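You operate a simulated robot arm through the tools that you are given. There is no shell and no other tool.

You are at the controls of a simulated robot arm. One attempt, no reset.

## Task
Take the blue cap and leave it on top of the big silver reel. Open the drawer of the fitting bench, take the white dome and put it in the inside of the fitting bench drawer, then shut the drawer. Fetch the orange terminal and set it on the middle shelf of the cable cabinet. Fetch the white bulb and set it on top of the dome of the tower beacon. Take the rails carton and leave it on top of the big beige reel. Press the orange test key three times. Put the blue strap on the top of the grey table away on the upper shelf of the cable cabinet. Put the middle cords carton on the top of the grey table away on the top of the teal bench. Take the black good label clip on the top of the grey table and put it away on the top of the reel stand. Put the long cords carton on the top of the grey table away on the shelf under the drawer of the far store cabinet. Turn the tap knob to -5 dB. Fetch the white label clip and set it on the top of the grey table. Any order will do. Set down upright: white dome, white bulb, rails carton, middle cords carton, black good label clip, long cords carton, white label clip.

Only the result counts: the job must be done as asked and must still hold three seconds after the hand-in. Knocking over, shifting, dropping, spilling or breaking anything else fails it. Lids that push on must go on centred and level and be pressed home; caps that screw on are set level and turned clockwise until they are tight.

## Robot
A 7-joint arm with a three-finger gripper on a trunk, on a base that drives. Base frame: it is fixed to the floor where the robot stands at the start and does not move with it; the origin is under the middle of the robot, x ahead of it, y to its left, z up. Units: m, rad, N and s.
Its first joint turns from -2.897 to 2.897 rad. Places, roughly: big beige reel (25x25x11 cm) [-0.9, 4.2, 0.9]; big silver reel (25x25x11 cm) [-0.5, 3.6, 0.9]; black good label clip [-5.5, 7, 0.75]; blue cap (6x6x4 cm) [-0.5, 3, 0.9]; blue strap (5x5x3 cm) [-4.9, 7, 0.8]; dome of the tower beacon (8x8x8 cm) [-2.8, 6.9, 0.8]; drawer of the fitting bench [-0.9, 3.4, 0.7]; inside of the fitting bench drawer [-0.8, 3.5, 0.7]; long cords carton [-5, 7.25, 0.75]; middle cords carton [-5.25, 7, 0.75]; middle shelf of the cable cabinet [-4.9, 4.6, 0.9]; orange terminal [-0.5, 3.5, 0.75]; orange test key [-2.5, 5.8, 0.8]; rails carton [-1.25, 4, 1]; shelf under the drawer of the far store cabinet [-8.9, 2.1, 0.4]; tap knob [-6.5, 6.4, 1.5]; top of the grey table [-5, 7.1, 0.8]; top of the reel stand [0.8, 1.3, 0.8]; top of the teal bench [-10.8, 2.1, 0.8]; upper shelf of the cable cabinet [-4.9, 4.6, 1.3]; white bulb [-0.75, 3.5, 1]; white dome (8x6x6 cm) [-0.8, 3.1, 0.9]; white label clip [-3, 7, 0.75]. Payload 2.69 kg.
Tool frame: the origin (TCP) lies between the finger pads and is the grasp point; the fingertips stand 0.029 m ahead of it; z points along the fingers, y is the line along which they close. Largest opening 0.12 m; the body of the gripper starts 0.078 m behind the TCP.
Orientation is that of the tool frame in the base frame, as a unit quaternion [x, y, z, w]. With the fingers straight down and closing along the base's y, the tool's x points along the base's -x, its y along +y and its z along -z.

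## Interface
- The arm moves only by the tool drive_tool. Its argument "motion" is a list of rows, each a list of 7 numbers: the shift along the tool's x, y, z in units of 20 mm (1.0 is 20 mm), then the turn, a rotation vector about the tool's x, y, z in units of 5 degrees (1.0 is 5 degrees), then the finger opening in m, from 0 to 0.12. In form: [[tx, ty, tz, ax, ay, az, hand], ...]. A call has 1 to 20 rows; each row shifts and turns the commanded pose from where the row before left it, along the tool's axes as they then stand. A call with a number of a shift or a turn outside -1 to 1 is refused whole. Each row takes 0.2 s and may step no farther than 0.05 m and 0.15 rad from the row before; otherwise, or with a gripper value out of range, the whole call is refused. Where a pose cannot be reached the arm comes as near as it can. A force on the tool above 40 N (or 10 N above the force at the start of the call, whichever is more), or a blocked arm, ends the call early, and 0.2 s more pass. The fingers move at their own pace and stop on an object; they squeeze with about 45 N. The grip force told is the motor's: it shows also when the fingers shut on nothing. Time passes only in rows, and 0.2 s behind the last, so rows that do not move let the fingers close. It gives the time, the measured TCP pose, the force on the tool (base axes), the opening and the grip force at its end, in the units of the frame above (readings bear some noise), with the torque about the TCP (base axes, N m) and any sound that the robot's microphone picked up.
- Cameras (640 x 400 px; columns grow to the right, rows downward): "scene" is now at [0.3696, 0.1455, 1.1969]; the picture's right is [-0.50, -0.86, 0.00], its down [-0.42, 0.24, -0.87] and it looks along [0.76, -0.44, -0.48] (base axes); focal length 214 px, centre (320, 200). "wrist" rides on the gripper at [0.063, 0, -0.104] in the tool frame; the picture's right is [0.00, 1.00, 0.00], its down [-0.83, 0.00, -0.56] and it looks along [-0.56, 0.00, 0.83] (tool axes); focal length 275 px, centre (320, 200).
- capture(camera): a new picture of that camera. It takes no simulated time.
- lift_body(by): slides the trunk up (or, below 0, down) by that many m; the arm and the scene camera ride with it, the base frame stays. It gives what a move gives, with no picture.
- roll_base(legs): drives the robot by 1 to 6 legs, each [ahead, left, turn to the left] in m, m and rad, along the robot's own axes; the way and the turn of a leg run together, so that a leg with both is an arc; at most 1.5 m and 3.142 rad a leg. The arm and the cameras ride along, it lands a little off, and it stops where it bumps. It gives what a move gives.
- turn_head(pan, tilt): turns the head with the scene camera to pan (to the left, within 2.496 rad either way) and tilt (down, from -0.506 to 1.204), counted from straight ahead of the robot. It gives what a move gives.
- probe_pixels(camera, pixels): for up to 12 pixels [column, row] of the newest picture of that camera ("zoom" is the newest enlarged one), the place [x, y, z] in the base frame of the surface seen there, good to about 0.003 m. It takes no simulated time.
- close_up(camera, box): a new picture of the part [left, top, right, bottom] of that camera's present view, enlarged. It takes no simulated time.
- finish_job(): hands the job in; it is judged then, once.

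Open the gripper and draw the arm clear of the work before you hand the job in, unless the task says otherwise.

The tools are called after "Emit:" by a JSON object that holds its "fn" and its "kwargs". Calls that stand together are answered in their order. drive_tool: Moves the arm, as the interface text tells. Its arguments: {"type":"object","properties":{"motion":{"type":"array","items":{"type":"array","items":{"type":"number"}}}},"required":["motion"]} The other tools are called the same way: lift_body (by) slides the trunk up or down; roll_base (legs) drives the base; turn_head (pan, tilt) turns the head that bears the scene camera; capture (camera) takes a picture; probe_pixels (camera, pixels) gives the place of the surface under pixels of a picture; close_up (camera, box) takes an enlarged picture of a part of a camera's view; finish_job () hands the job in.

At the start:

```text
t: 0.0
ee_pos: [0.5499, -0.2038, 1.1511]
ee_rot: [-0.001, 1.0, 0.0, 0.0]
contact_force: [0.6, 0.2, -1.0]
torque: [0.0, 0.02, 0.02]
grip_width: 0.1202
finger_force: 0.1
trunk travel left (down, up): [-0.175, 0.411]
robot x, y, heading: [-0.0001, 0.0014, 0.002]
head pan, tilt: [-0.529, 0.506]
```

scene: 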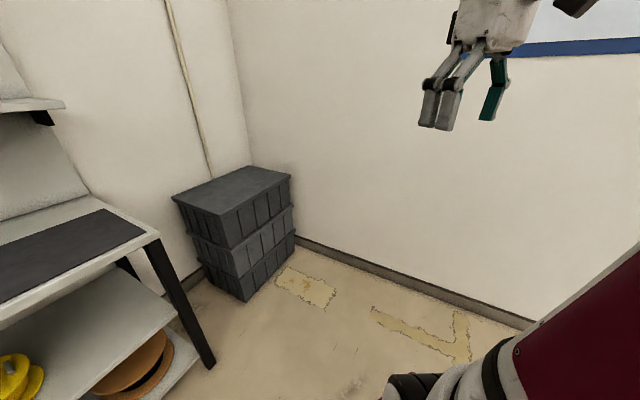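
wrist: 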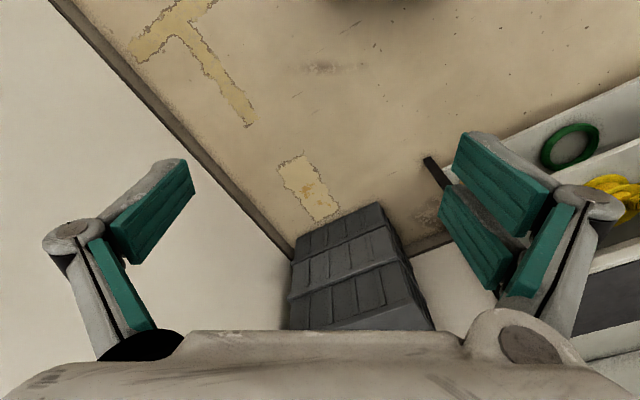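

The start pictures show a corner with crates and a stand to the left. I'll look around with the head first, starting to the left.

Emit:
{"fn": "turn_head", "kwargs": {"pan": 0.9, "tilt": 0.4}}

Emit:
{"fn": "capture", "kwargs": {"camera": "scene"}}

```text
t: 1.6
ee_pos: [0.5495, -0.204, 1.1505]
ee_rot: [0.0, 1.0, 0.0, 0.0]
contact_force: [-0.2, -0.1, 0.9]
torque: [-0.02, 0.02, -0.01]
grip_width: 0.1202
finger_force: 0.0
trunk travel left (down, up): [-0.175, 0.411]
robot x, y, heading: [-0.0002, 0.0023, 0.001]
head pan, tilt: [0.901, 0.4]
```

```text
taken
```

scene: 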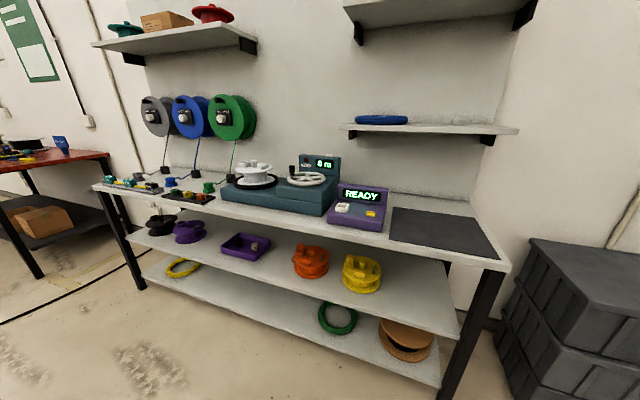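

This is a bench with reels (the reel stand, probably). I'll look further left and behind.

Emit:
{"fn": "turn_head", "kwargs": {"pan": 1.9, "tilt": 0.3}}

Emit:
{"fn": "capture", "kwargs": {"camera": "scene"}}

Emit:
{"fn": "turn_head", "kwargs": {"pan": 2.49, "tilt": 0.2}}

Emit:
{"fn": "capture", "kwargs": {"camera": "scene"}}

```text
t: 2.8
ee_pos: [0.5486, -0.2045, 1.1519]
ee_rot: [0.0, 1.0, 0.0, 0.0]
contact_force: [-0.3, 0.2, 0.7]
torque: [-0.01, -0.01, 0.0]
grip_width: 0.12
finger_force: 0.0
trunk travel left (down, up): [-0.175, 0.411]
robot x, y, heading: [0.0031, -0.0036, -0.001]
head pan, tilt: [1.901, 0.3]
```

```text
taken
```

scene: 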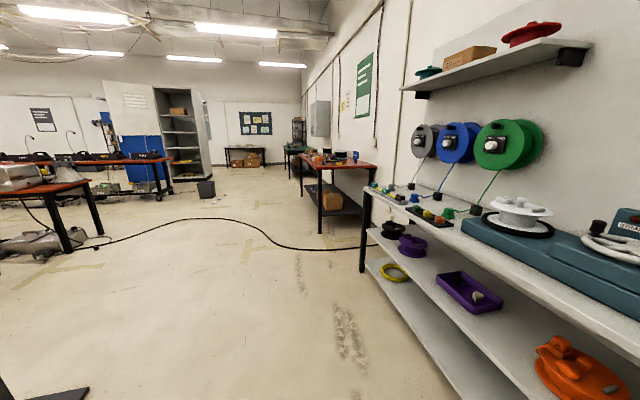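

```text
t: 3.8
ee_pos: [0.5496, -0.2048, 1.1505]
ee_rot: [0.0, 1.0, -0.001, -0.001]
contact_force: [0.2, -0.8, 0.2]
torque: [0.04, -0.04, 0.0]
grip_width: 0.1197
finger_force: 0.0
trunk travel left (down, up): [-0.175, 0.411]
robot x, y, heading: [-0.0006, -0.0002, -0.001]
head pan, tilt: [2.491, 0.201]
```

```text
taken
```

scene: 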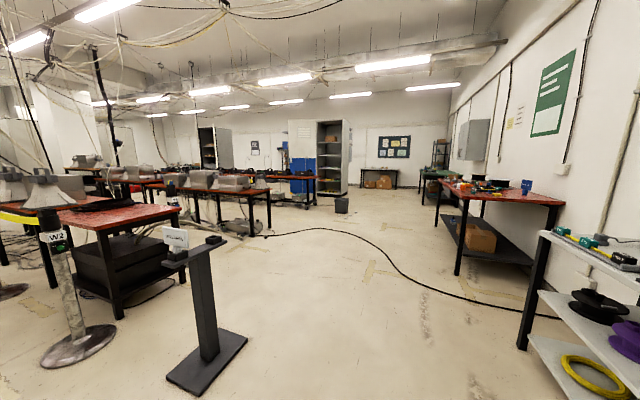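

The wall with benches runs along roughly bearing 2.0 rad. I'll turn to it and drive along the front of the benches toward the fitting bench, then look.

Emit:
{"fn": "roll_base", "kwargs": {"legs": [[0, 0, 1.98], [1.4, 0, 0], [1.4, 0, 0]]}}

Emit:
{"fn": "turn_head", "kwargs": {"pan": -0.9, "tilt": 0.4}}

Emit:
{"fn": "capture", "kwargs": {"camera": "scene"}}

```text
t: 22.0
ee_pos: [-1.1846, 3.1026, 1.1523]
ee_rot: [0.834, -0.551, 0.0, 0.0]
contact_force: [0.2, 0.6, 0.0]
torque: [0.03, 0.0, -0.01]
grip_width: 0.1201
finger_force: 0.0
trunk travel left (down, up): [-0.175, 0.411]
robot x, y, heading: [-1.1566, 2.5154, 1.974]
head pan, tilt: [2.491, 0.201]
```

```text
t: 24.9
ee_pos: [-1.1838, 3.1016, 1.1517]
ee_rot: [0.834, -0.551, 0.0, 0.0]
contact_force: [0.7, 0.2, 0.2]
torque: [0.0, 0.0, 0.01]
grip_width: 0.1199
finger_force: 0.1
trunk travel left (down, up): [-0.175, 0.411]
robot x, y, heading: [-1.1534, 2.5172, 1.974]
head pan, tilt: [-0.901, 0.4]
```

```text
taken
```

scene: 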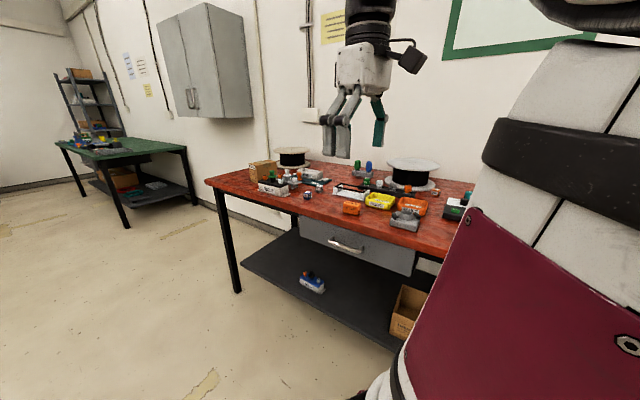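

The fitting bench (red top) lies right ahead, with two reels, terminals, a carton and a drawer around (345,245). I'll probe key points and take a close-up.

Emit:
{"fn": "probe_pixels", "kwargs": {"camera": "scene", "pixels": [[207, 181], [450, 252], [473, 183], [345, 246], [292, 152], [413, 165], [264, 168], [352, 208], [404, 222], [380, 202], [305, 195], [240, 262]]}}

Emit:
{"fn": "close_up", "kwargs": {"camera": "scene", "box": [240, 140, 480, 290]}}

```text
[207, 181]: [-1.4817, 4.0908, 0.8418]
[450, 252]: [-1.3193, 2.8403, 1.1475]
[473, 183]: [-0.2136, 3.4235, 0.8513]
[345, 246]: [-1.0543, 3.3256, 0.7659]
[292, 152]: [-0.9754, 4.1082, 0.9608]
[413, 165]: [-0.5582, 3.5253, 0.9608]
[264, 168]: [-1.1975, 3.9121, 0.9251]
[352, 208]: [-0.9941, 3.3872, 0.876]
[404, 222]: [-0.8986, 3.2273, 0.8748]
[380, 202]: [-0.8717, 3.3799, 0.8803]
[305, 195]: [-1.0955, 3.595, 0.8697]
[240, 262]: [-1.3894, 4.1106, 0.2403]
```

```text
2.67 times, centred on (360, 215) of scene
```

zoom: 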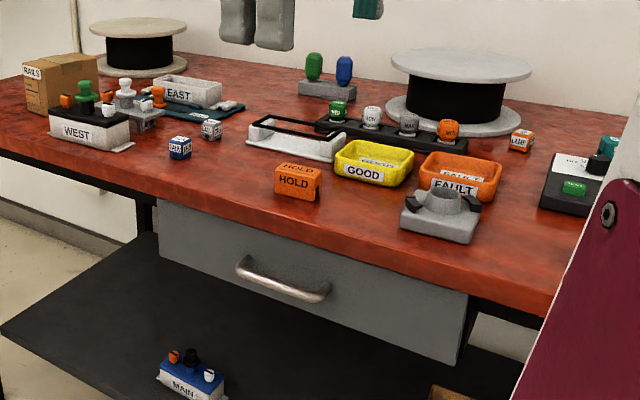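

I'll drive on to stand in front of the fitting bench's middle, stepping away a bit, and turn right to face it.

Emit:
{"fn": "roll_base", "kwargs": {"legs": [[0.7, 0.25, 0], [0, 0, -1.57]]}}

Emit:
{"fn": "turn_head", "kwargs": {"pan": 0.0, "tilt": 0.6}}

Emit:
{"fn": "capture", "kwargs": {"camera": "scene"}}

Emit:
{"fn": "capture", "kwargs": {"camera": "wrist"}}

```text
t: 32.5
ee_pos: [-1.0771, 3.1374, 1.1522]
ee_rot: [-0.243, 0.97, 0.0, 0.0]
contact_force: [0.1, 0.2, 0.7]
torque: [-0.02, 0.0, -0.02]
grip_width: 0.1199
finger_force: 0.1
trunk travel left (down, up): [-0.175, 0.411]
robot x, y, heading: [-1.6622, 3.0601, 0.492]
head pan, tilt: [-0.901, 0.4]
```

```text
t: 33.7
ee_pos: [-1.0777, 3.1381, 1.1519]
ee_rot: [-0.243, 0.97, -0.001, -0.001]
contact_force: [0.6, 0.1, -0.8]
torque: [0.01, -0.03, 0.03]
grip_width: 0.12
finger_force: 0.1
trunk travel left (down, up): [-0.175, 0.411]
robot x, y, heading: [-1.6574, 3.061, 0.492]
head pan, tilt: [0.0, 0.6]
```

```text
taken
```

scene: 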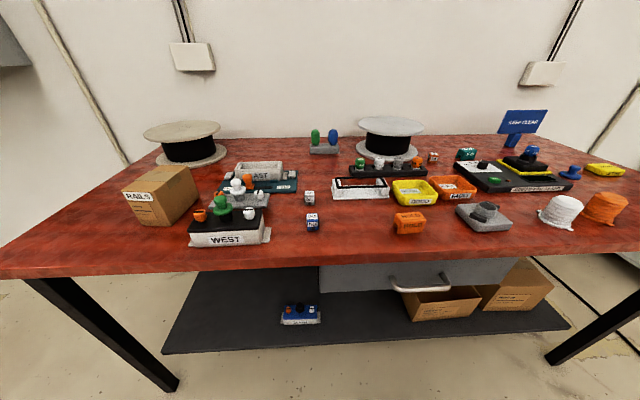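

```text
taken
```

wrist: 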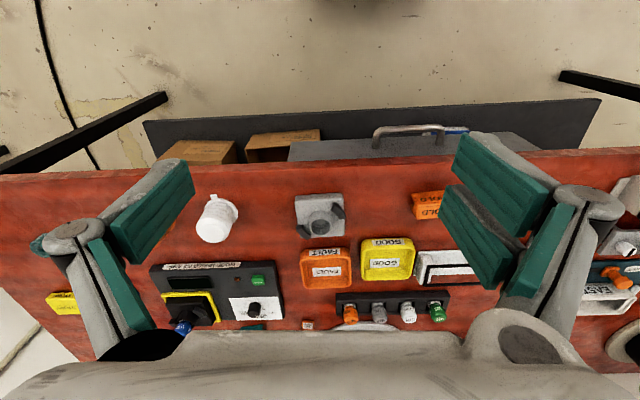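

The whole bench is in view. I'll take close-ups of the left and right halves to identify the pieces.

Emit:
{"fn": "close_up", "kwargs": {"camera": "scene", "box": [120, 110, 340, 248]}}

Emit:
{"fn": "close_up", "kwargs": {"camera": "scene", "box": [320, 110, 480, 250]}}

Emit:
{"fn": "close_up", "kwargs": {"camera": "scene", "box": [440, 90, 640, 240]}}

```text
2.90 times, centred on (230, 179) of scene
```

zoom: 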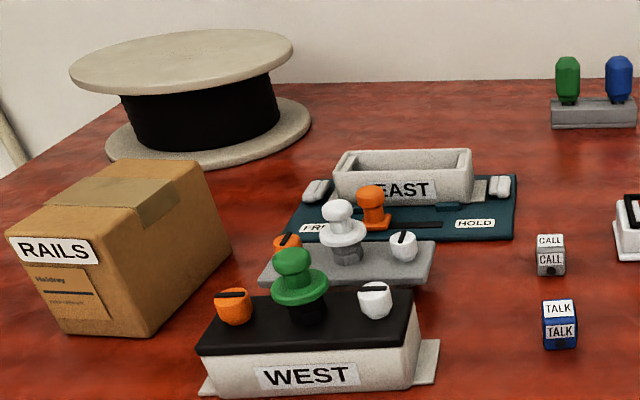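

```text
2.86 times, centred on (400, 180) of scene
```

zoom: 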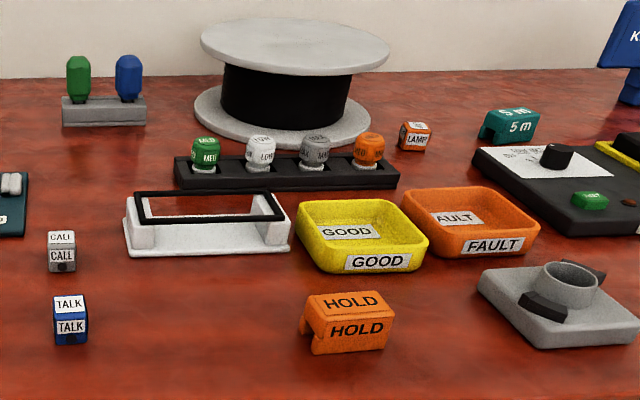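

```text
2.67 times, centred on (540, 165) of scene
```

zoom: 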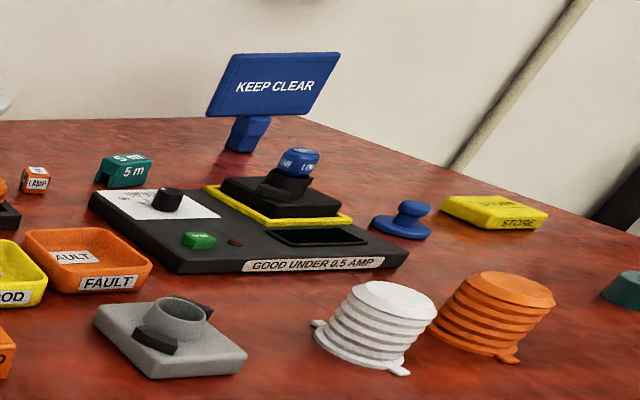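

The third close-up shows the white dome (ribbed, tabs at base) and the blue cap (410,215); the orange terminal is the LAMP block. I'll probe the key points.

Emit:
{"fn": "probe_pixels", "kwargs": {"camera": "zoom", "pixels": [[394, 290], [370, 330], [315, 322], [406, 370], [414, 207], [388, 232], [428, 238], [400, 218], [38, 172], [36, 185], [400, 385], [600, 250]]}}

Emit:
{"fn": "probe_pixels", "kwargs": {"camera": "scene", "pixels": [[390, 122], [358, 135], [424, 135], [179, 127], [145, 136], [219, 132], [380, 158], [380, 168], [160, 172], [172, 215], [136, 198], [191, 180]]}}

```text
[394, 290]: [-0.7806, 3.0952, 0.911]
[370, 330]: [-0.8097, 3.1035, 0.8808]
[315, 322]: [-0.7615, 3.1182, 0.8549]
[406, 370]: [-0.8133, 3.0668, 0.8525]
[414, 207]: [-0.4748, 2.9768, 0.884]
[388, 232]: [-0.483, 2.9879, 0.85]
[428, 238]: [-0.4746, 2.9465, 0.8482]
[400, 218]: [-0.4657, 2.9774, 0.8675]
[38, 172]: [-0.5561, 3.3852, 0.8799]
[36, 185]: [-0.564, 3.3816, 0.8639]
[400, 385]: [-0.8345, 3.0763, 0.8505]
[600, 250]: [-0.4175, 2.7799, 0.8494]
```

```text
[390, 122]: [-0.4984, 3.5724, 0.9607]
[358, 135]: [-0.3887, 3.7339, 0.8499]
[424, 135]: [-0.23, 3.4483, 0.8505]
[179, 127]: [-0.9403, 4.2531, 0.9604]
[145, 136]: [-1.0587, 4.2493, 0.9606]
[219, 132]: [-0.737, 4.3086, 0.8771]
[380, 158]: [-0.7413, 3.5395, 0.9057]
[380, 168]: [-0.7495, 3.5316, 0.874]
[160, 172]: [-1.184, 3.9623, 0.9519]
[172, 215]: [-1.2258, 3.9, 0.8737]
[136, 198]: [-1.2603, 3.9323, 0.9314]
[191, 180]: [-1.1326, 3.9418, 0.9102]
```

I need the bench's edges and orientation; I'll probe its front and back edges, the drawer and its handle.

Emit:
{"fn": "probe_pixels", "kwargs": {"camera": "scene", "pixels": [[20, 265], [320, 255], [560, 238], [162, 142], [300, 138], [330, 268], [500, 270], [395, 285], [422, 289], [450, 285], [420, 282], [420, 265]]}}

Emit:
{"fn": "close_up", "kwargs": {"camera": "scene", "box": [280, 230, 520, 380]}}

```text
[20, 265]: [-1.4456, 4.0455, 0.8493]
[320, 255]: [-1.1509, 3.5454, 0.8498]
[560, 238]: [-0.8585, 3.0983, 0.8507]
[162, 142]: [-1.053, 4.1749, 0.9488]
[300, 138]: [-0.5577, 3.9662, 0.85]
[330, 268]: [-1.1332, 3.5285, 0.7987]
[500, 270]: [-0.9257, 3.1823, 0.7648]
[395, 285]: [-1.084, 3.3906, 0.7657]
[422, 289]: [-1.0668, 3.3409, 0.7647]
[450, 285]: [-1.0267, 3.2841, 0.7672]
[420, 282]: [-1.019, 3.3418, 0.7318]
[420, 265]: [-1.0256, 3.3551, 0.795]
```

```text
2.67 times, centred on (400, 305) of scene
```

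zoom: 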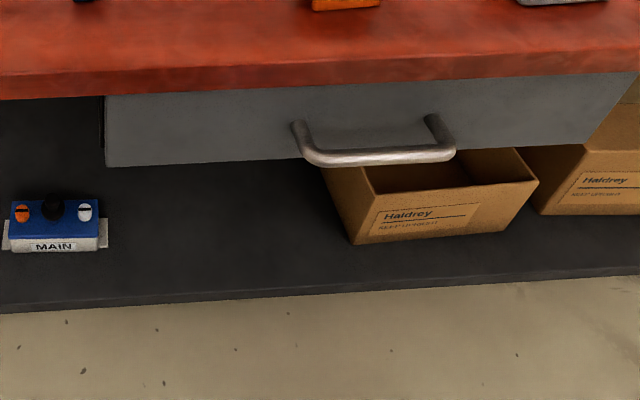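

The bench normal heading is about 0.54 rad. Before going closer I want to see the base's footprint, so I'll look straight down with the head.

Emit:
{"fn": "turn_head", "kwargs": {"pan": 0.0, "tilt": 1.2}}

Emit:
{"fn": "capture", "kwargs": {"camera": "scene"}}

```text
t: 34.7
ee_pos: [-1.0761, 3.1369, 1.152]
ee_rot: [-0.242, 0.97, 0.0, 0.0]
contact_force: [0.7, -0.8, 0.5]
torque: [0.01, 0.01, 0.0]
grip_width: 0.1199
finger_force: 0.0
trunk travel left (down, up): [-0.175, 0.411]
robot x, y, heading: [-1.6568, 3.0596, 0.493]
head pan, tilt: [0.0, 1.201]
```

```text
taken
```

scene: 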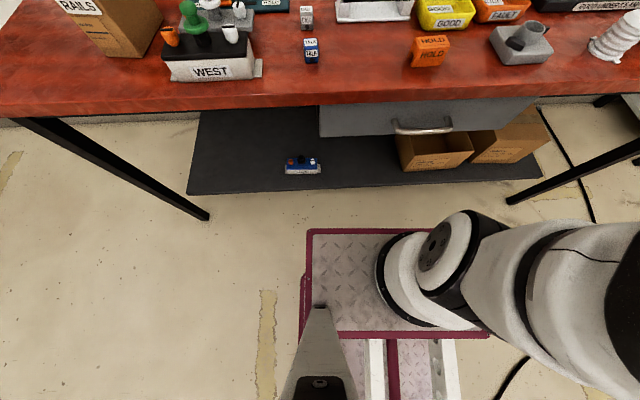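

I'll probe the base platform's corner and front edge, and the bench's lower shelf edge.

Emit:
{"fn": "probe_pixels", "kwargs": {"camera": "scene", "pixels": [[309, 231], [375, 230], [304, 333], [485, 334], [188, 193], [540, 178], [208, 216], [510, 200], [320, 315], [430, 232]]}}

```text
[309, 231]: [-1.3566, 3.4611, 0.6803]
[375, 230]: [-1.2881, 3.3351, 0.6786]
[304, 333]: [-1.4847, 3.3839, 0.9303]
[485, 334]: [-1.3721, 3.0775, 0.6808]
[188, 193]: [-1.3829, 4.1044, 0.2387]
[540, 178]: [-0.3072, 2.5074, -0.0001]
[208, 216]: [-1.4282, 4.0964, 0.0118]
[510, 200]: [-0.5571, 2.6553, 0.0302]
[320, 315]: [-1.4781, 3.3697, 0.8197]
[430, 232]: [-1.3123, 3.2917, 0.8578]
```

The platform front is ~0.455 m ahead of the robot's axis. I'll probe the arm's shoulder to learn where its first axis stands.

Emit:
{"fn": "probe_pixels", "kwargs": {"camera": "scene", "pixels": [[378, 275], [390, 300], [400, 320], [420, 240], [395, 245], [440, 260], [480, 240], [540, 260], [480, 320], [600, 250], [310, 380], [620, 330]]}}

Emit:
{"fn": "capture", "kwargs": {"camera": "wrist"}}

```text
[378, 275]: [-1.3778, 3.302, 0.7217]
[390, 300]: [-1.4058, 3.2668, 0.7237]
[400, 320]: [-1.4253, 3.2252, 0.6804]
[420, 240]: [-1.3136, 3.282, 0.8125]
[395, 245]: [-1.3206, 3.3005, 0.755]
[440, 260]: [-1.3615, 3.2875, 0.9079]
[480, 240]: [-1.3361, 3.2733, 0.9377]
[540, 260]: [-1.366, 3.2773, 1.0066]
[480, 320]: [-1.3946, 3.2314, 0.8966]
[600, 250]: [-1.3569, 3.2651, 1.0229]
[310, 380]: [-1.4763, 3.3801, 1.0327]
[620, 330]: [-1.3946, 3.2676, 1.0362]
```

```text
taken
```

wrist: 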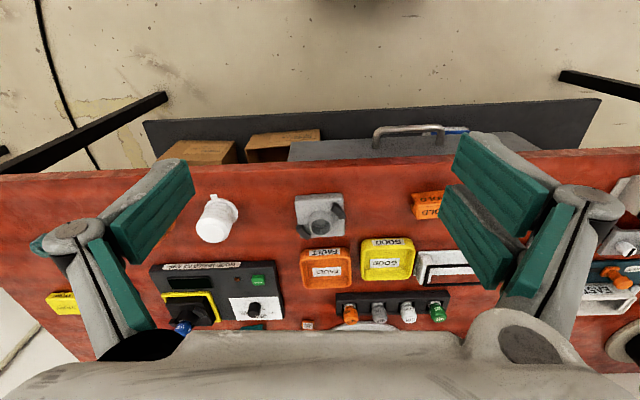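

I'll test the reach: move the tool straight ahead 0.4 m at its present height (1.15, clear of everything on the bench).

Emit:
{"fn": "drive_tool", "kwargs": {"motion": [[-1, 0, 0, 0, 0, 0, 0.12], [-1, 0, 0, 0, 0, 0, 0.12], [-1, 0, 0, 0, 0, 0, 0.12], [-1, 0, 0, 0, 0, 0, 0.12], [-1, 0, 0, 0, 0, 0, 0.12], [-1, 0, 0, 0, 0, 0, 0.12], [-1, 0, 0, 0, 0, 0, 0.12], [-1, 0, 0, 0, 0, 0, 0.12], [-1, 0, 0, 0, 0, 0, 0.12], [-1, 0, 0, 0, 0, 0, 0.12], [-1, 0, 0, 0, 0, 0, 0.12], [-1, 0, 0, 0, 0, 0, 0.12], [-1, 0, 0, 0, 0, 0, 0.12], [-1, 0, 0, 0, 0, 0, 0.12], [-1, 0, 0, 0, 0, 0, 0.12], [-1, 0, 0, 0, 0, 0, 0.12], [-1, 0, 0, 0, 0, 0, 0.12], [-1, 0, 0, 0, 0, 0, 0.12], [-1, 0, 0, 0, 0, 0, 0.12], [-1, 0, 0, 0, 0, 0, 0.12]]}}

```text
t: 38.9
ee_pos: [-0.8043, 3.2862, 1.1385]
ee_rot: [-0.243, 0.97, -0.001, 0.002]
contact_force: [-0.1, 0.2, -0.5]
torque: [0.01, -0.01, 0.0]
grip_width: 0.1201
finger_force: 0.0
out of reach, approached as far as the arm can: row 15, 16, 17, 18, 19, 20
trunk travel left (down, up): [-0.175, 0.411]
robot x, y, heading: [-1.6536, 3.0607, 0.487]
head pan, tilt: [0.0, 1.201]
```

The tool stops ~0.86 m ahead at this height. I'll draw back a little and look at the robot's own shoulder by turning the head right, to learn where the arm's axis is.

Emit:
{"fn": "drive_tool", "kwargs": {"motion": [[1, 0, 0, 0, 0, 0, 0.12], [1, 0, 0, 0, 0, 0, 0.12], [1, 0, 0, 0, 0, 0, 0.12], [1, 0, 0, 0, 0, 0, 0.12], [1, 0, 0, 0, 0, 0, 0.12]]}}

Emit:
{"fn": "turn_head", "kwargs": {"pan": -1.8, "tilt": 0.7}}

Emit:
{"fn": "capture", "kwargs": {"camera": "scene"}}

```text
t: 40.1
ee_pos: [-0.8921, 3.2393, 1.137]
ee_rot: [-0.243, 0.97, 0.0, -0.001]
contact_force: [-0.2, -0.6, 0.3]
torque: [-0.01, 0.01, 0.02]
grip_width: 0.1198
finger_force: 0.0
trunk travel left (down, up): [-0.175, 0.411]
robot x, y, heading: [-1.6562, 3.0602, 0.489]
head pan, tilt: [0.0, 1.201]
```

```text
t: 41.9
ee_pos: [-0.8927, 3.2408, 1.1384]
ee_rot: [-0.242, 0.97, -0.001, 0.0]
contact_force: [0.9, 0.2, 0.1]
torque: [0.0, 0.03, 0.01]
grip_width: 0.1201
finger_force: 0.1
trunk travel left (down, up): [-0.175, 0.411]
robot x, y, heading: [-1.6603, 3.0586, 0.486]
head pan, tilt: [-1.799, 0.7]
```

```text
taken
```

scene: 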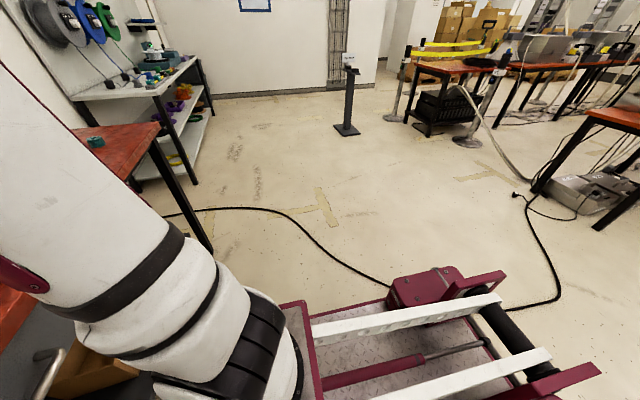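

I'll probe the arm's base ring and platform here.

Emit:
{"fn": "probe_pixels", "kwargs": {"camera": "scene", "pixels": [[297, 370], [275, 320], [240, 385], [165, 385], [290, 305], [318, 390], [470, 270], [590, 370], [400, 300], [120, 300], [330, 350], [500, 360]]}}

```text
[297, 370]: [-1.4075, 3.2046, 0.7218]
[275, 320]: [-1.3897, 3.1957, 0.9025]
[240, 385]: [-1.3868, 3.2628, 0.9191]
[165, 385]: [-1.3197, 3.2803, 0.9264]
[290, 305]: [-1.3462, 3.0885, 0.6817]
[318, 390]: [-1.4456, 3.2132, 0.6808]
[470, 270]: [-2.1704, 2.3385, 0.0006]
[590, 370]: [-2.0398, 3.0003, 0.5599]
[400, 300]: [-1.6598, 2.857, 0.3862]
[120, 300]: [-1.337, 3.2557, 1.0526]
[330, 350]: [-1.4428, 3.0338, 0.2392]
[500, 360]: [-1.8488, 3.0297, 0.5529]
```

The arm's axis sits ~0.36 m ahead of the reported robot point. I'll test the reach lower (TCP z≈1.0, fingertips still above everything nearby).

Emit:
{"fn": "drive_tool", "kwargs": {"motion": [[0, 0, 1, 0, 0, 0, 0.12], [0, 0, 1, 0, 0, 0, 0.12], [0, 0, 1, 0, 0, 0, 0.12], [0, 0, 1, 0, 0, 0, 0.12], [0, 0, 1, 0, 0, 0, 0.12], [0, 0, 1, 0, 0, 0, 0.12], [-1, 0, 0, 0, 0, 0, 0.12], [-1, 0, 0, 0, 0, 0, 0.12], [-1, 0, 0, 0, 0, 0, 0.12], [-1, 0, 0, 0, 0, 0, 0.12], [-1, 0, 0, 0, 0, 0, 0.12], [-1, 0, 0, 0, 0, 0, 0.12], [-1, 0, 0, 0, 0, 0, 0.12], [-1, 0, 0, 0, 0, 0, 0.12], [-1, 0, 0, 0, 0, 0, 0.12], [-1, 0, 0, 0, 0, 0, 0.12]]}}

```text
t: 45.3
ee_pos: [-0.716, 3.3345, 1.0186]
ee_rot: [-0.242, 0.97, 0.001, 0.0]
contact_force: [-1.1, -0.1, 1.4]
torque: [0.02, 0.0, 0.01]
grip_width: 0.1202
finger_force: 0.1
trunk travel left (down, up): [-0.175, 0.411]
robot x, y, heading: [-1.6596, 3.0586, 0.489]
head pan, tilt: [-1.799, 0.7]
```

Reached 0.96 ahead without trouble; I'll push on 0.16 m further to find the limit.

Emit:
{"fn": "drive_tool", "kwargs": {"motion": [[-1, 0, 0, 0, 0, 0, 0.12], [-1, 0, 0, 0, 0, 0, 0.12], [-1, 0, 0, 0, 0, 0, 0.12], [-1, 0, 0, 0, 0, 0, 0.12], [-1, 0, 0, 0, 0, 0, 0.12], [-1, 0, 0, 0, 0, 0, 0.12], [-1, 0, 0, 0, 0, 0, 0.12], [-1, 0, 0, 0, 0, 0, 0.12]]}}

Emit:
{"fn": "turn_head", "kwargs": {"pan": 0.0, "tilt": 0.6}}

Emit:
{"fn": "capture", "kwargs": {"camera": "scene"}}

```text
t: 47.1
ee_pos: [-0.6949, 3.3703, 0.9877]
ee_rot: [-0.242, 0.97, 0.001, 0.0]
contact_force: [0.0, 1.0, -0.4]
torque: [0.01, 0.0, -0.03]
grip_width: 0.1199
finger_force: 0.0
out of reach, approached as far as the arm can: row 1, 2, 3, 4, 5, 6, 7, 8
trunk travel left (down, up): [-0.175, 0.411]
robot x, y, heading: [-1.6587, 3.0626, 0.488]
head pan, tilt: [-1.799, 0.7]
```

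```text
t: 48.9
ee_pos: [-0.6954, 3.3716, 0.9881]
ee_rot: [-0.243, 0.97, 0.0, 0.001]
contact_force: [0.5, 0.0, 0.4]
torque: [-0.03, 0.05, -0.03]
grip_width: 0.1201
finger_force: 0.0
trunk travel left (down, up): [-0.175, 0.411]
robot x, y, heading: [-1.6541, 3.0616, 0.487]
head pan, tilt: [0.0, 0.6]
```

```text
taken
```

scene: 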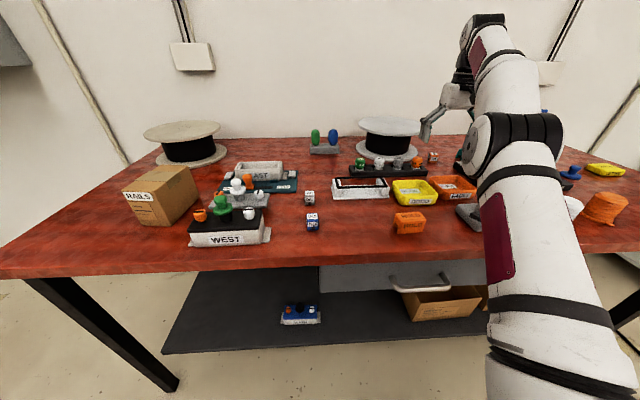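

Reach from the arm's axis is now understood. I'll draw the arm back and up, raise the trunk for better reach, then square up to the bench and step to the right, closer in.

Emit:
{"fn": "drive_tool", "kwargs": {"motion": [[0, 0, -1, 0, 0, 0, 0.12], [0.5, 0, -1, 0, 0, 0, 0.12], [1, 0, -1, 0, 0, 0, 0.12], [1, 0, -1, 0, 0, 0, 0.12], [1, 0, -1, 0, 0, 0, 0.12], [1, 0, -1, 0, 0, 0, 0.12], [1, 0, -1, 0, 0, 0, 0.12], [1, 0, 0, 0, 0, 0, 0.12], [1, 0, 0, 0, 0, 0, 0.12], [1, 0, 0, 0, 0, 0, 0.12], [1, 0, 0, 0, 0, 0, 0.12], [1, 0, 0, 0, 0, 0, 0.12], [1, 0, 0, 0, 0, 0, 0.12], [1, 0, 0, 0, 0, 0, 0.12], [1, 0, 0, 0, 0, 0, 0.12]]}}

Emit:
{"fn": "roll_base", "kwargs": {"legs": [[0, 0, 0.053], [0.14, -0.28, 0]]}}

Emit:
{"fn": "lift_body", "kwargs": {"by": 0.2}}

Emit:
{"fn": "turn_head", "kwargs": {"pan": 0.0, "tilt": 0.7}}

Emit:
{"fn": "capture", "kwargs": {"camera": "scene"}}

```text
t: 52.1
ee_pos: [-0.9509, 3.2453, 1.1243]
ee_rot: [-0.243, 0.97, 0.0, 0.0]
contact_force: [0.3, 0.3, -0.6]
torque: [-0.04, 0.02, -0.03]
grip_width: 0.1198
finger_force: 0.0
out of reach, approached as far as the arm can: row 1, 2
trunk travel left (down, up): [-0.175, 0.411]
robot x, y, heading: [-1.655, 3.0593, 0.49]
head pan, tilt: [0.0, 0.6]
```

```text
t: 54.6
ee_pos: [-0.6945, 3.1135, 1.1245]
ee_rot: [-0.268, 0.963, 0.0, 0.0]
contact_force: [-0.2, 0.0, 0.4]
torque: [0.01, 0.02, 0.0]
grip_width: 0.12
finger_force: 0.1
trunk travel left (down, up): [-0.175, 0.411]
robot x, y, heading: [-1.3876, 2.8889, 0.544]
head pan, tilt: [0.0, 0.6]
```

```text
t: 56.8
ee_pos: [-0.6937, 3.1152, 1.3245]
ee_rot: [-0.27, 0.963, 0.0, -0.001]
contact_force: [-0.3, -0.7, 0.1]
torque: [0.02, 0.01, -0.01]
grip_width: 0.12
finger_force: 0.1
trunk travel left (down, up): [-0.375, 0.211]
robot x, y, heading: [-1.3903, 2.8882, 0.547]
head pan, tilt: [0.0, 0.6]
```

```text
t: 57.5
ee_pos: [-0.6955, 3.1141, 1.3252]
ee_rot: [-0.269, 0.963, -0.001, 0.0]
contact_force: [0.4, 0.8, -0.7]
torque: [0.02, -0.04, -0.01]
grip_width: 0.12
finger_force: 0.1
trunk travel left (down, up): [-0.375, 0.211]
robot x, y, heading: [-1.389, 2.8906, 0.545]
head pan, tilt: [0.0, 0.7]
```

```text
taken
```

scene: 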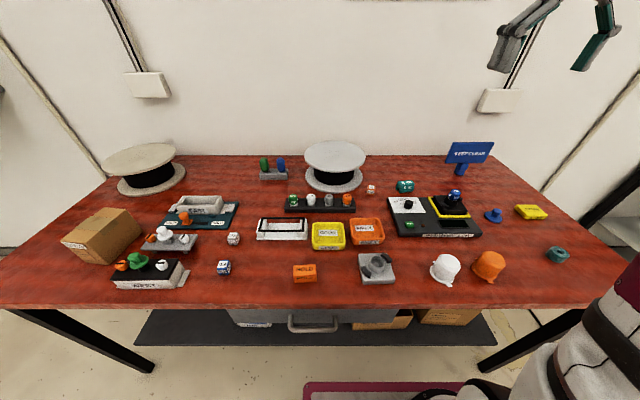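

The robot is now square to the bench (front edge level at row 305). I'll probe the objects again and zoom on the blue cap and reel.

Emit:
{"fn": "close_up", "kwargs": {"camera": "scene", "box": [420, 170, 580, 290]}}

Emit:
{"fn": "probe_pixels", "kwargs": {"camera": "scene", "pixels": [[335, 152], [311, 150], [360, 150], [335, 143], [335, 168], [20, 302], [320, 302], [600, 302], [494, 211], [446, 258], [371, 187], [311, 196]]}}

```text
3.33 times, centred on (500, 230) of scene
```

zoom: 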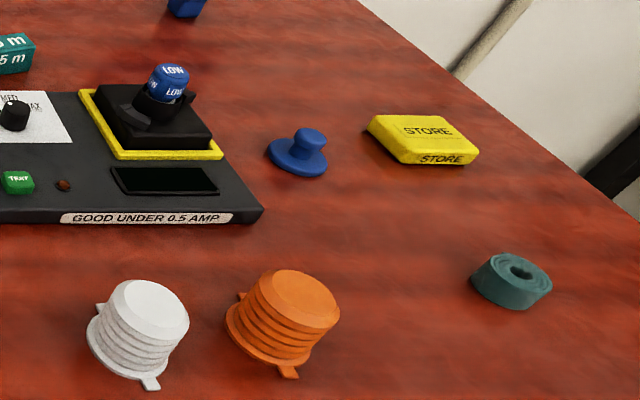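

```text
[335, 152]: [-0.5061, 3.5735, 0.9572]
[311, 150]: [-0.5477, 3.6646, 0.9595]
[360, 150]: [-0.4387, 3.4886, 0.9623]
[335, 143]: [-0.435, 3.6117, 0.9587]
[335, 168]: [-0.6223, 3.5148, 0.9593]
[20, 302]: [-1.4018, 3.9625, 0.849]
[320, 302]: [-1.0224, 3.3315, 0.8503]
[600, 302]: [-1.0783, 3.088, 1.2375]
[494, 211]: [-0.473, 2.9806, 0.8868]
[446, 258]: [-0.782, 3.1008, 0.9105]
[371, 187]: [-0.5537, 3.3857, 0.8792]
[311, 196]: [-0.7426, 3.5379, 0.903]
```

I'll probe the cap in the close-up: knob top, its sides and flange edges.

Emit:
{"fn": "probe_pixels", "kwargs": {"camera": "zoom", "pixels": [[309, 133], [309, 140], [295, 137], [322, 140], [270, 150], [326, 172], [285, 140], [300, 172], [148, 300], [122, 290], [180, 330], [140, 340]]}}

```text
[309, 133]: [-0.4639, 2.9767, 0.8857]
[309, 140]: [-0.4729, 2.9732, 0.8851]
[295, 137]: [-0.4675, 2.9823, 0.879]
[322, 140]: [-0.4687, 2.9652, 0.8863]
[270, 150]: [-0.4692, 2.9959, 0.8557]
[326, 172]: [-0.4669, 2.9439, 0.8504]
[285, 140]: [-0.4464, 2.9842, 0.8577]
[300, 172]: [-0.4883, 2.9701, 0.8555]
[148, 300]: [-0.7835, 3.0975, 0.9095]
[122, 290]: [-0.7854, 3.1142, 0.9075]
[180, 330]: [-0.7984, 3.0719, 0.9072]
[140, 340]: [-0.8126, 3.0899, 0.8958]
```

Cap centre ≈(-0.466,2.973), knob top 0.886. I'll move above it at z≈1.0 with a narrowed opening and check with the wrist camera.

Emit:
{"fn": "drive_tool", "kwargs": {"motion": [[-0.3875, -0.75, 1, 0, 0, 0, 0.08], [-0.3875, -0.75, 1, 0, 0, 0, 0.08], [-0.3875, -0.75, 1, 0, 0, 0, 0.08], [-0.3875, -0.75, 1, 0, 0, 0, 0.08], [-0.3875, -0.75, 1, 0, 0, 0, 0.08], [-0.3875, -0.75, 1, 0, 0, 0, 0.08], [-0.3875, -0.75, 1, 0, 0, 0, 0.08], [-0.3875, -0.75, 1, 0, 0, 0, 0.08], [-0.3875, -0.75, 1, 0, 0, 0, 0.08], [-0.3875, -0.75, 1, 0, 0, 0, 0.08], [-0.3875, -0.75, 1, 0, 0, 0, 0.08], [-0.3875, -0.75, 1, 0, 0, 0, 0.08], [-0.3875, -0.75, 1, 0, 0, 0, 0.08], [-0.3875, -0.75, 1, 0, 0, 0, 0.08], [-0.3875, -0.75, 1, 0, 0, 0, 0.08], [-0.3875, -0.75, 1, 0, 0, 0, 0.08], [0, 0, 0, 0, 0, 0, 0.08]]}}

Emit:
{"fn": "capture", "kwargs": {"camera": "wrist"}}

```text
t: 61.1
ee_pos: [-0.463, 2.9727, 1.0059]
ee_rot: [-0.269, 0.963, 0.001, -0.001]
contact_force: [0.6, -0.6, 1.0]
torque: [0.0, -0.01, -0.01]
grip_width: 0.0799
finger_force: 0.1
trunk travel left (down, up): [-0.375, 0.211]
robot x, y, heading: [-1.3883, 2.8858, 0.546]
head pan, tilt: [0.0, 0.7]
```

```text
taken
```

wrist: 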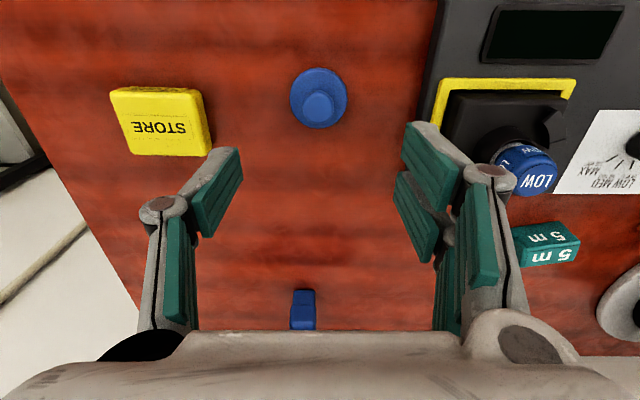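

The knob is at (318,108), right where a point under the TCP should appear. I'll check it by probing, to fine-tune.

Emit:
{"fn": "probe_pixels", "kwargs": {"camera": "wrist", "pixels": [[318, 108], [305, 105], [331, 105], [318, 95], [318, 118], [318, 72], [292, 95], [347, 95]]}}

```text
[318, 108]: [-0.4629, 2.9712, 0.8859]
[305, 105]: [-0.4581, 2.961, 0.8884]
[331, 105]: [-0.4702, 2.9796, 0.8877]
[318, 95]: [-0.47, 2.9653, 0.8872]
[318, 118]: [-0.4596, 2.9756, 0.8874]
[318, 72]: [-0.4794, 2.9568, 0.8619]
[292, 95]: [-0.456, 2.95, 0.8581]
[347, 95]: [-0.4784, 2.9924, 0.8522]
```

The knob is centred within 2 mm. Down to z≈0.889 and close on the knob.

Emit:
{"fn": "drive_tool", "kwargs": {"motion": [[0, -0.05, 1, 0, 0, 0, 0.08], [0, -0.05, 1, 0, 0, 0, 0.08], [0, 0, 1, 0, 0, 0, 0.08], [0, 0, 1, 0, 0, 0, 0.08], [0, 0, 1, 0, 0, 0, 0.08], [0, 0, 0.8, 0, 0, 0, 0.08], [0, 0, 0, 0, 0, 0, 0.0], [0, 0, 0, 0, 0, 0, 0.0], [0, 0, 0, 0, 0, 0, 0.0]]}}

Emit:
{"fn": "capture", "kwargs": {"camera": "wrist"}}

```text
t: 63.1
ee_pos: [-0.4627, 2.9725, 0.887]
ee_rot: [-0.269, 0.963, 0.0, 0.0]
contact_force: [0.1, -0.5, 0.1]
torque: [0.0, -0.01, 0.0]
grip_width: 0.0224
finger_force: 45.6
trunk travel left (down, up): [-0.375, 0.211]
robot x, y, heading: [-1.3903, 2.89, 0.544]
head pan, tilt: [0.0, 0.7]
```

```text
taken
```

wrist: 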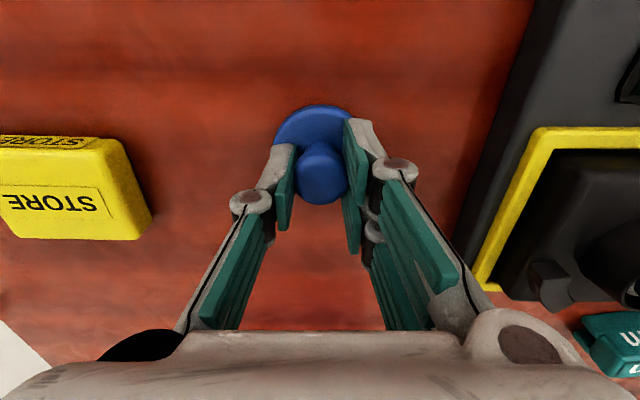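

The cap is gripped (22 mm). I'll lift it to z≈1.1 and then step the base left so the silver reel is within comfortable reach.

Emit:
{"fn": "drive_tool", "kwargs": {"motion": [[0, 0, -1, 0, 0, 0, 0.0], [0, 0, -1, 0, 0, 0, 0.0], [0, 0, -1, 0, 0, 0, 0.0], [0, 0, -1, 0, 0, 0, 0.0], [0, 0, -1, 0, 0, 0, 0.0], [0, 0, -1, 0, 0, 0, 0.0], [0, 0, -1, 0, 0, 0, 0.0], [0.5, 0, -1, 0, 0, 0, 0.0], [0.5, 0, -1, 0, 0, 0, 0.0], [0.5, 0, -1, 0, 0, 0, 0.0], [0.5, 0, -1, 0, 0, 0, 0.0]]}}

Emit:
{"fn": "roll_base", "kwargs": {"legs": [[0, 0.14, 0]]}}

Emit:
{"fn": "capture", "kwargs": {"camera": "wrist"}}

```text
t: 65.5
ee_pos: [-0.4972, 2.9495, 1.1078]
ee_rot: [-0.269, 0.963, -0.001, 0.0]
contact_force: [0.7, 0.8, 0.4]
torque: [-0.05, 0.04, 0.01]
grip_width: 0.0224
finger_force: 44.8
trunk travel left (down, up): [-0.375, 0.211]
robot x, y, heading: [-1.3891, 2.8911, 0.547]
head pan, tilt: [0.0, 0.7]
```

```text
t: 66.8
ee_pos: [-0.5722, 3.0751, 1.1068]
ee_rot: [-0.269, 0.963, -0.001, 0.0]
contact_force: [-0.2, -0.2, -0.4]
torque: [0.0, 0.0, -0.02]
grip_width: 0.0223
finger_force: 44.9
trunk travel left (down, up): [-0.375, 0.211]
robot x, y, heading: [-1.4654, 3.0105, 0.541]
head pan, tilt: [0.0, 0.7]
```

```text
taken
```

wrist: 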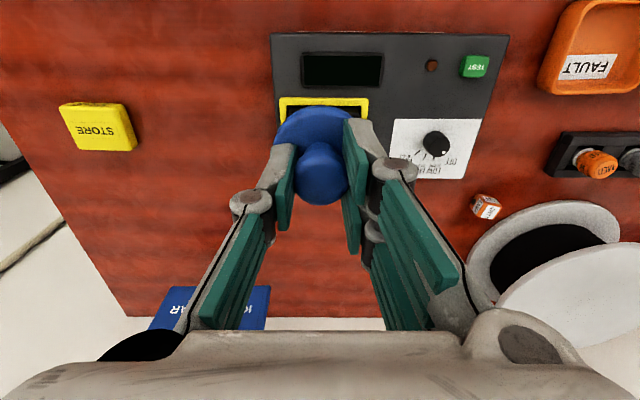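

Holding fine. Now I'll carry the cap over the reel's front half, easing down to z≈1.06 on the way.

Emit:
{"fn": "drive_tool", "kwargs": {"motion": [[-0.655, 0.99, 0.1, 0, 0, 0, 0.0], [-0.655, 0.99, 0.1, 0, 0, 0, 0.0], [-0.655, 0.99, 0.1, 0, 0, 0, 0.0], [-0.655, 0.99, 0.1, 0, 0, 0, 0.0], [-0.655, 0.99, 0.1, 0, 0, 0, 0.0], [-0.655, 0.99, 0.1, 0, 0, 0, 0.0], [-0.655, 0.99, 0.1, 0, 0, 0, 0.0], [-0.655, 0.99, 0.1, 0, 0, 0, 0.0], [-0.655, 0.99, 0.1, 0, 0, 0, 0.0], [-0.655, 0.99, 0.1, 0, 0, 0, 0.0], [-0.655, 0.99, 0.1, 0, 0, 0, 0.0], [-0.655, 0.99, 0.1, 0, 0, 0, 0.0], [-0.655, 0.99, 0.1, 0, 0, 0, 0.0], [-0.655, 0.99, 0.1, 0, 0, 0, 0.0], [-0.655, 0.99, 0.1, 0, 0, 0, 0.0], [-0.655, 0.99, 0.1, 0, 0, 0, 0.0], [-0.655, 0.99, 0.1, 0, 0, 0, 0.0], [-0.655, 0.99, 0.1, 0, 0, 0, 0.0], [-0.655, 0.99, 0.1, 0, 0, 0, 0.0], [-0.655, 0.99, 0.1, 0, 0, 0, 0.0]]}}

Emit:
{"fn": "capture", "kwargs": {"camera": "scene"}}

Emit:
{"fn": "capture", "kwargs": {"camera": "wrist"}}

```text
t: 71.0
ee_pos: [-0.606, 3.5298, 1.054]
ee_rot: [-0.269, 0.963, 0.0, 0.0]
contact_force: [1.4, -0.9, -0.1]
torque: [0.04, 0.0, 0.01]
grip_width: 0.0226
finger_force: 44.7
out of reach, approached as far as the arm can: row 15, 16, 17, 18, 19, 20
trunk travel left (down, up): [-0.375, 0.211]
robot x, y, heading: [-1.4683, 3.015, 0.545]
head pan, tilt: [0.0, 0.7]
```

```text
taken
```

scene: 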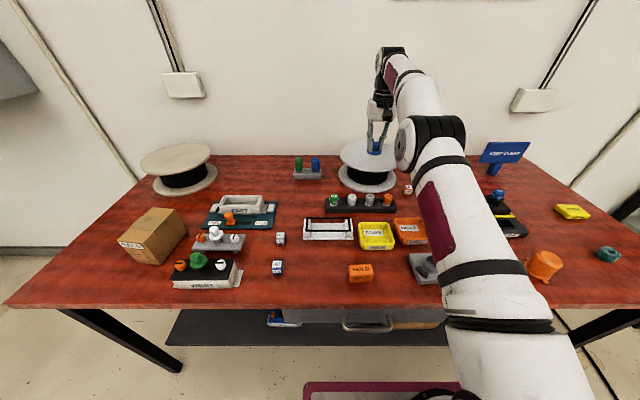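

```text
taken
```

wrist: 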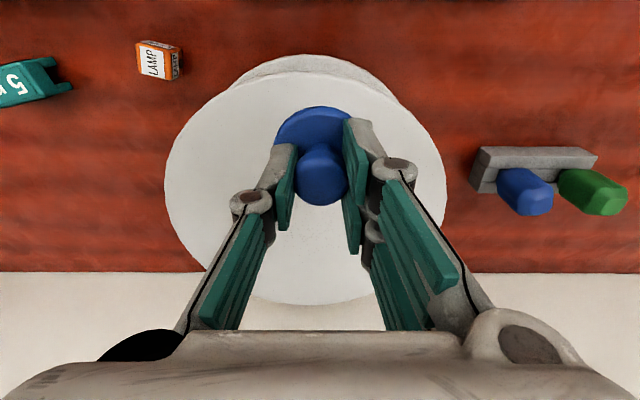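

The arm is at its limit ~1.0 m ahead, with the cap over the reel's front rim. I'll roll the base 0.06 m closer (platform still short of the bench edge), which puts the cap ~5 cm from the reel's centre.

Emit:
{"fn": "roll_base", "kwargs": {"legs": [[0.065, 0, 0]]}}

Emit:
{"fn": "capture", "kwargs": {"camera": "wrist"}}

```text
t: 72.0
ee_pos: [-0.5498, 3.5638, 1.0522]
ee_rot: [-0.269, 0.963, 0.0, 0.0]
contact_force: [0.2, -1.2, -0.3]
torque: [-0.02, 0.01, -0.01]
grip_width: 0.0224
finger_force: 45.0
trunk travel left (down, up): [-0.375, 0.211]
robot x, y, heading: [-1.4108, 3.0468, 0.544]
head pan, tilt: [0.0, 0.7]
```

```text
taken
```

wrist: 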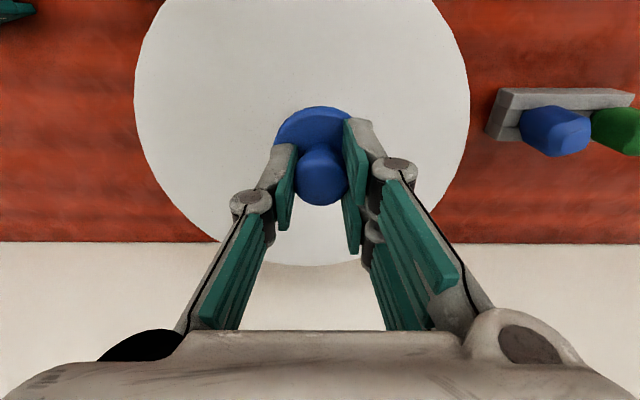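

The cap is over the reel, ~5 cm from its centre. I'll lower it to just touch (TCP ≈0.997) while watching the force.

Emit:
{"fn": "drive_tool", "kwargs": {"motion": [[0, 0, 1, 0, 0, 0, 0.0], [0, 0, 1, 0, 0, 0, 0.0], [0, 0, 0.5, 0, 0, 0, 0.0], [0, 0, 0.2, 0, 0, 0, 0.0]]}}

```text
t: 73.0
ee_pos: [-0.5486, 3.5646, 0.9994]
ee_rot: [-0.268, 0.963, 0.0, 0.0]
contact_force: [-0.3, 0.4, 0.1]
torque: [-0.01, -0.01, 0.0]
grip_width: 0.0223
finger_force: 45.5
trunk travel left (down, up): [-0.375, 0.211]
robot x, y, heading: [-1.4106, 3.0486, 0.546]
head pan, tilt: [0.0, 0.7]
```

No contact yet at 0.9994; a little further down in small steps until touch.

Emit:
{"fn": "drive_tool", "kwargs": {"motion": [[0, 0, 0.1, 0, 0, 0, 0.0], [0, 0, 0.1, 0, 0, 0, 0.0], [0, 0, 0.1, 0, 0, 0, 0.0]]}}

```text
t: 73.8
ee_pos: [-0.5502, 3.5636, 0.9975]
ee_rot: [-0.269, 0.963, 0.0, 0.002]
contact_force: [-1.9, -1.1, 27.4]
torque: [-0.25, 0.23, 0.03]
grip_width: 0.0225
finger_force: 45.2
trunk travel left (down, up): [-0.375, 0.211]
robot x, y, heading: [-1.4076, 3.0468, 0.545]
head pan, tilt: [0.0, 0.7]
```

Contact at 27 N: the cap is seated. I'll ease up a millimetre, open, then rise.

Emit:
{"fn": "drive_tool", "kwargs": {"motion": [[0, 0, -0.1, 0, 0, 0, 0.0], [0, 0, 0, 0, 0, 0, 0.06], [0, 0, 0, 0, 0, 0, 0.06], [0, 0, -0.5, 0, 0, 0, 0.06], [0, 0, -1, 0, 0, 0, 0.06], [0, 0, -1, 0, 0, 0, 0.06], [0, 0, -1, 0, 0, 0, 0.06], [0.5, 0, -1, 0, 0, 0, 0.06]]}}

Emit:
{"fn": "capture", "kwargs": {"camera": "wrist"}}

```text
t: 75.6
ee_pos: [-0.5585, 3.5576, 1.0802]
ee_rot: [-0.269, 0.963, 0.0, -0.001]
contact_force: [0.3, 0.0, -1.3]
torque: [-0.03, 0.04, -0.02]
grip_width: 0.0602
finger_force: 0.1
trunk travel left (down, up): [-0.375, 0.211]
robot x, y, heading: [-1.4068, 3.0485, 0.546]
head pan, tilt: [0.0, 0.7]
```

```text
taken
```

wrist: 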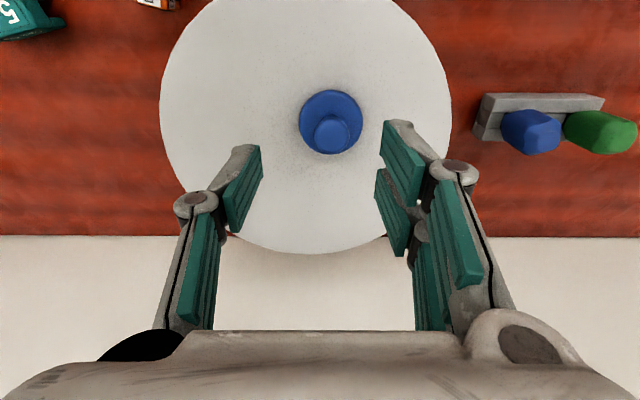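

The cap stands on the reel. Next the rails carton: I'll retract the arm, back off, and move left along the bench to it.

Emit:
{"fn": "drive_tool", "kwargs": {"motion": [[1, 0, -1, 0, 0, 0, 0.1], [1, 0, -1, 0, 0, 0, 0.1], [1, 0, -1, 0, 0, 0, 0.12], [1, 0, -1, 0, 0, 0, 0.12], [1, 0, -1, 0, 0, 0, 0.12], [1, 0, -1, 0, 0, 0, 0.12], [1, 0, 0, 0, 0, 0, 0.12], [1, 0, 0, 0, 0, 0, 0.12], [1, 0, 0, 0, 0, 0, 0.12], [1, 0, 0, 0, 0, 0, 0.12], [1, 0, 0, 0, 0, 0, 0.12], [1, 0, 0, 0, 0, 0, 0.12], [1, 0, 0, 0, 0, 0, 0.12], [1, 0, 0, 0, 0, 0, 0.12], [1, 0, 0, 0, 0, 0, 0.12]]}}

Emit:
{"fn": "roll_base", "kwargs": {"legs": [[-0.15, 0, 0], [0, 0.65, 0]]}}

Emit:
{"fn": "turn_head", "kwargs": {"pan": 0.0, "tilt": 0.75}}

Emit:
{"fn": "capture", "kwargs": {"camera": "scene"}}

```text
t: 78.8
ee_pos: [-0.8147, 3.4036, 1.2046]
ee_rot: [-0.269, 0.963, -0.001, -0.001]
contact_force: [0.6, 1.3, 0.0]
torque: [0.02, 0.0, -0.02]
grip_width: 0.12
finger_force: 0.0
trunk travel left (down, up): [-0.375, 0.211]
robot x, y, heading: [-1.4129, 3.0462, 0.54]
head pan, tilt: [0.0, 0.7]
```

```text
t: 83.4
ee_pos: [-1.2991, 3.8944, 1.2056]
ee_rot: [-0.282, 0.96, 0.0, 0.0]
contact_force: [0.6, 0.4, -0.6]
torque: [0.01, 0.01, -0.01]
grip_width: 0.12
finger_force: 0.1
trunk travel left (down, up): [-0.375, 0.211]
robot x, y, heading: [-1.8867, 3.5202, 0.57]
head pan, tilt: [0.0, 0.7]
```

```text
t: 84.0
ee_pos: [-1.2991, 3.8946, 1.2054]
ee_rot: [-0.282, 0.959, -0.001, 0.0]
contact_force: [-0.2, -0.1, 1.0]
torque: [0.02, 0.05, 0.0]
grip_width: 0.1201
finger_force: 0.0
trunk travel left (down, up): [-0.375, 0.211]
robot x, y, heading: [-1.8859, 3.5239, 0.567]
head pan, tilt: [0.0, 0.75]
```

```text
taken
```

scene: 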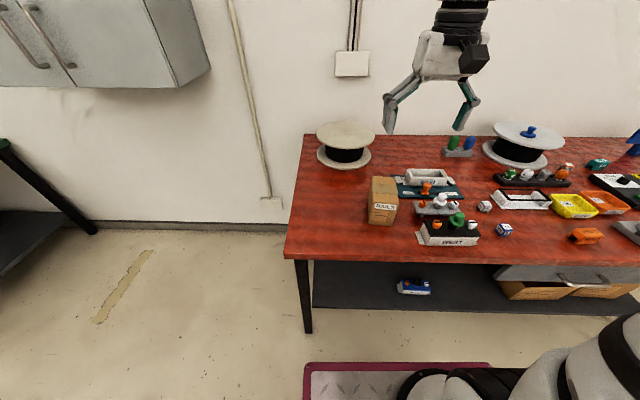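

The carton is at (383,200) and the beige reel at (346,140). I'll zoom in and probe them.

Emit:
{"fn": "close_up", "kwargs": {"camera": "scene", "box": [290, 110, 450, 250]}}

```text
2.86 times, centred on (370, 180) of scene
```

zoom: 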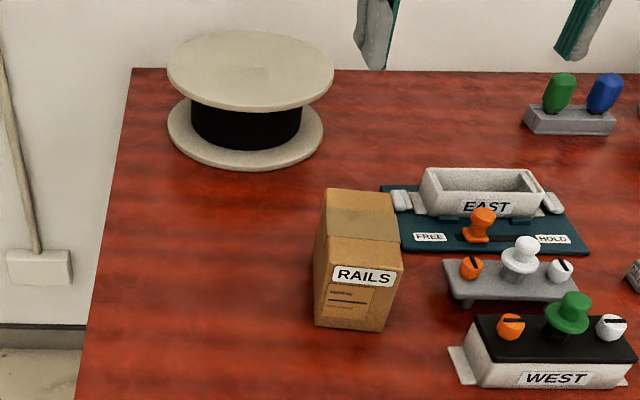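

Emit:
{"fn": "probe_pixels", "kwargs": {"camera": "zoom", "pixels": [[329, 190], [390, 194], [402, 265], [328, 238], [365, 220], [318, 322], [383, 330], [250, 65], [170, 70], [332, 75], [255, 106], [255, 36]]}}

```text
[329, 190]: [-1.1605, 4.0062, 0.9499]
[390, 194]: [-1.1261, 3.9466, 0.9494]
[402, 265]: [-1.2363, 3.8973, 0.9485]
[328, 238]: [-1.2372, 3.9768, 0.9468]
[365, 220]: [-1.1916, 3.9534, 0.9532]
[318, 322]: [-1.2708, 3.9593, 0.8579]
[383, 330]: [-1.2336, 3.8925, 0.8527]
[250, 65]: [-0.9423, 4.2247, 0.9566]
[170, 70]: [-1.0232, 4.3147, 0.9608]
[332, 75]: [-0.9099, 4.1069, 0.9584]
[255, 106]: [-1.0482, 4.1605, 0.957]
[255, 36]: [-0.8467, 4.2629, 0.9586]
```

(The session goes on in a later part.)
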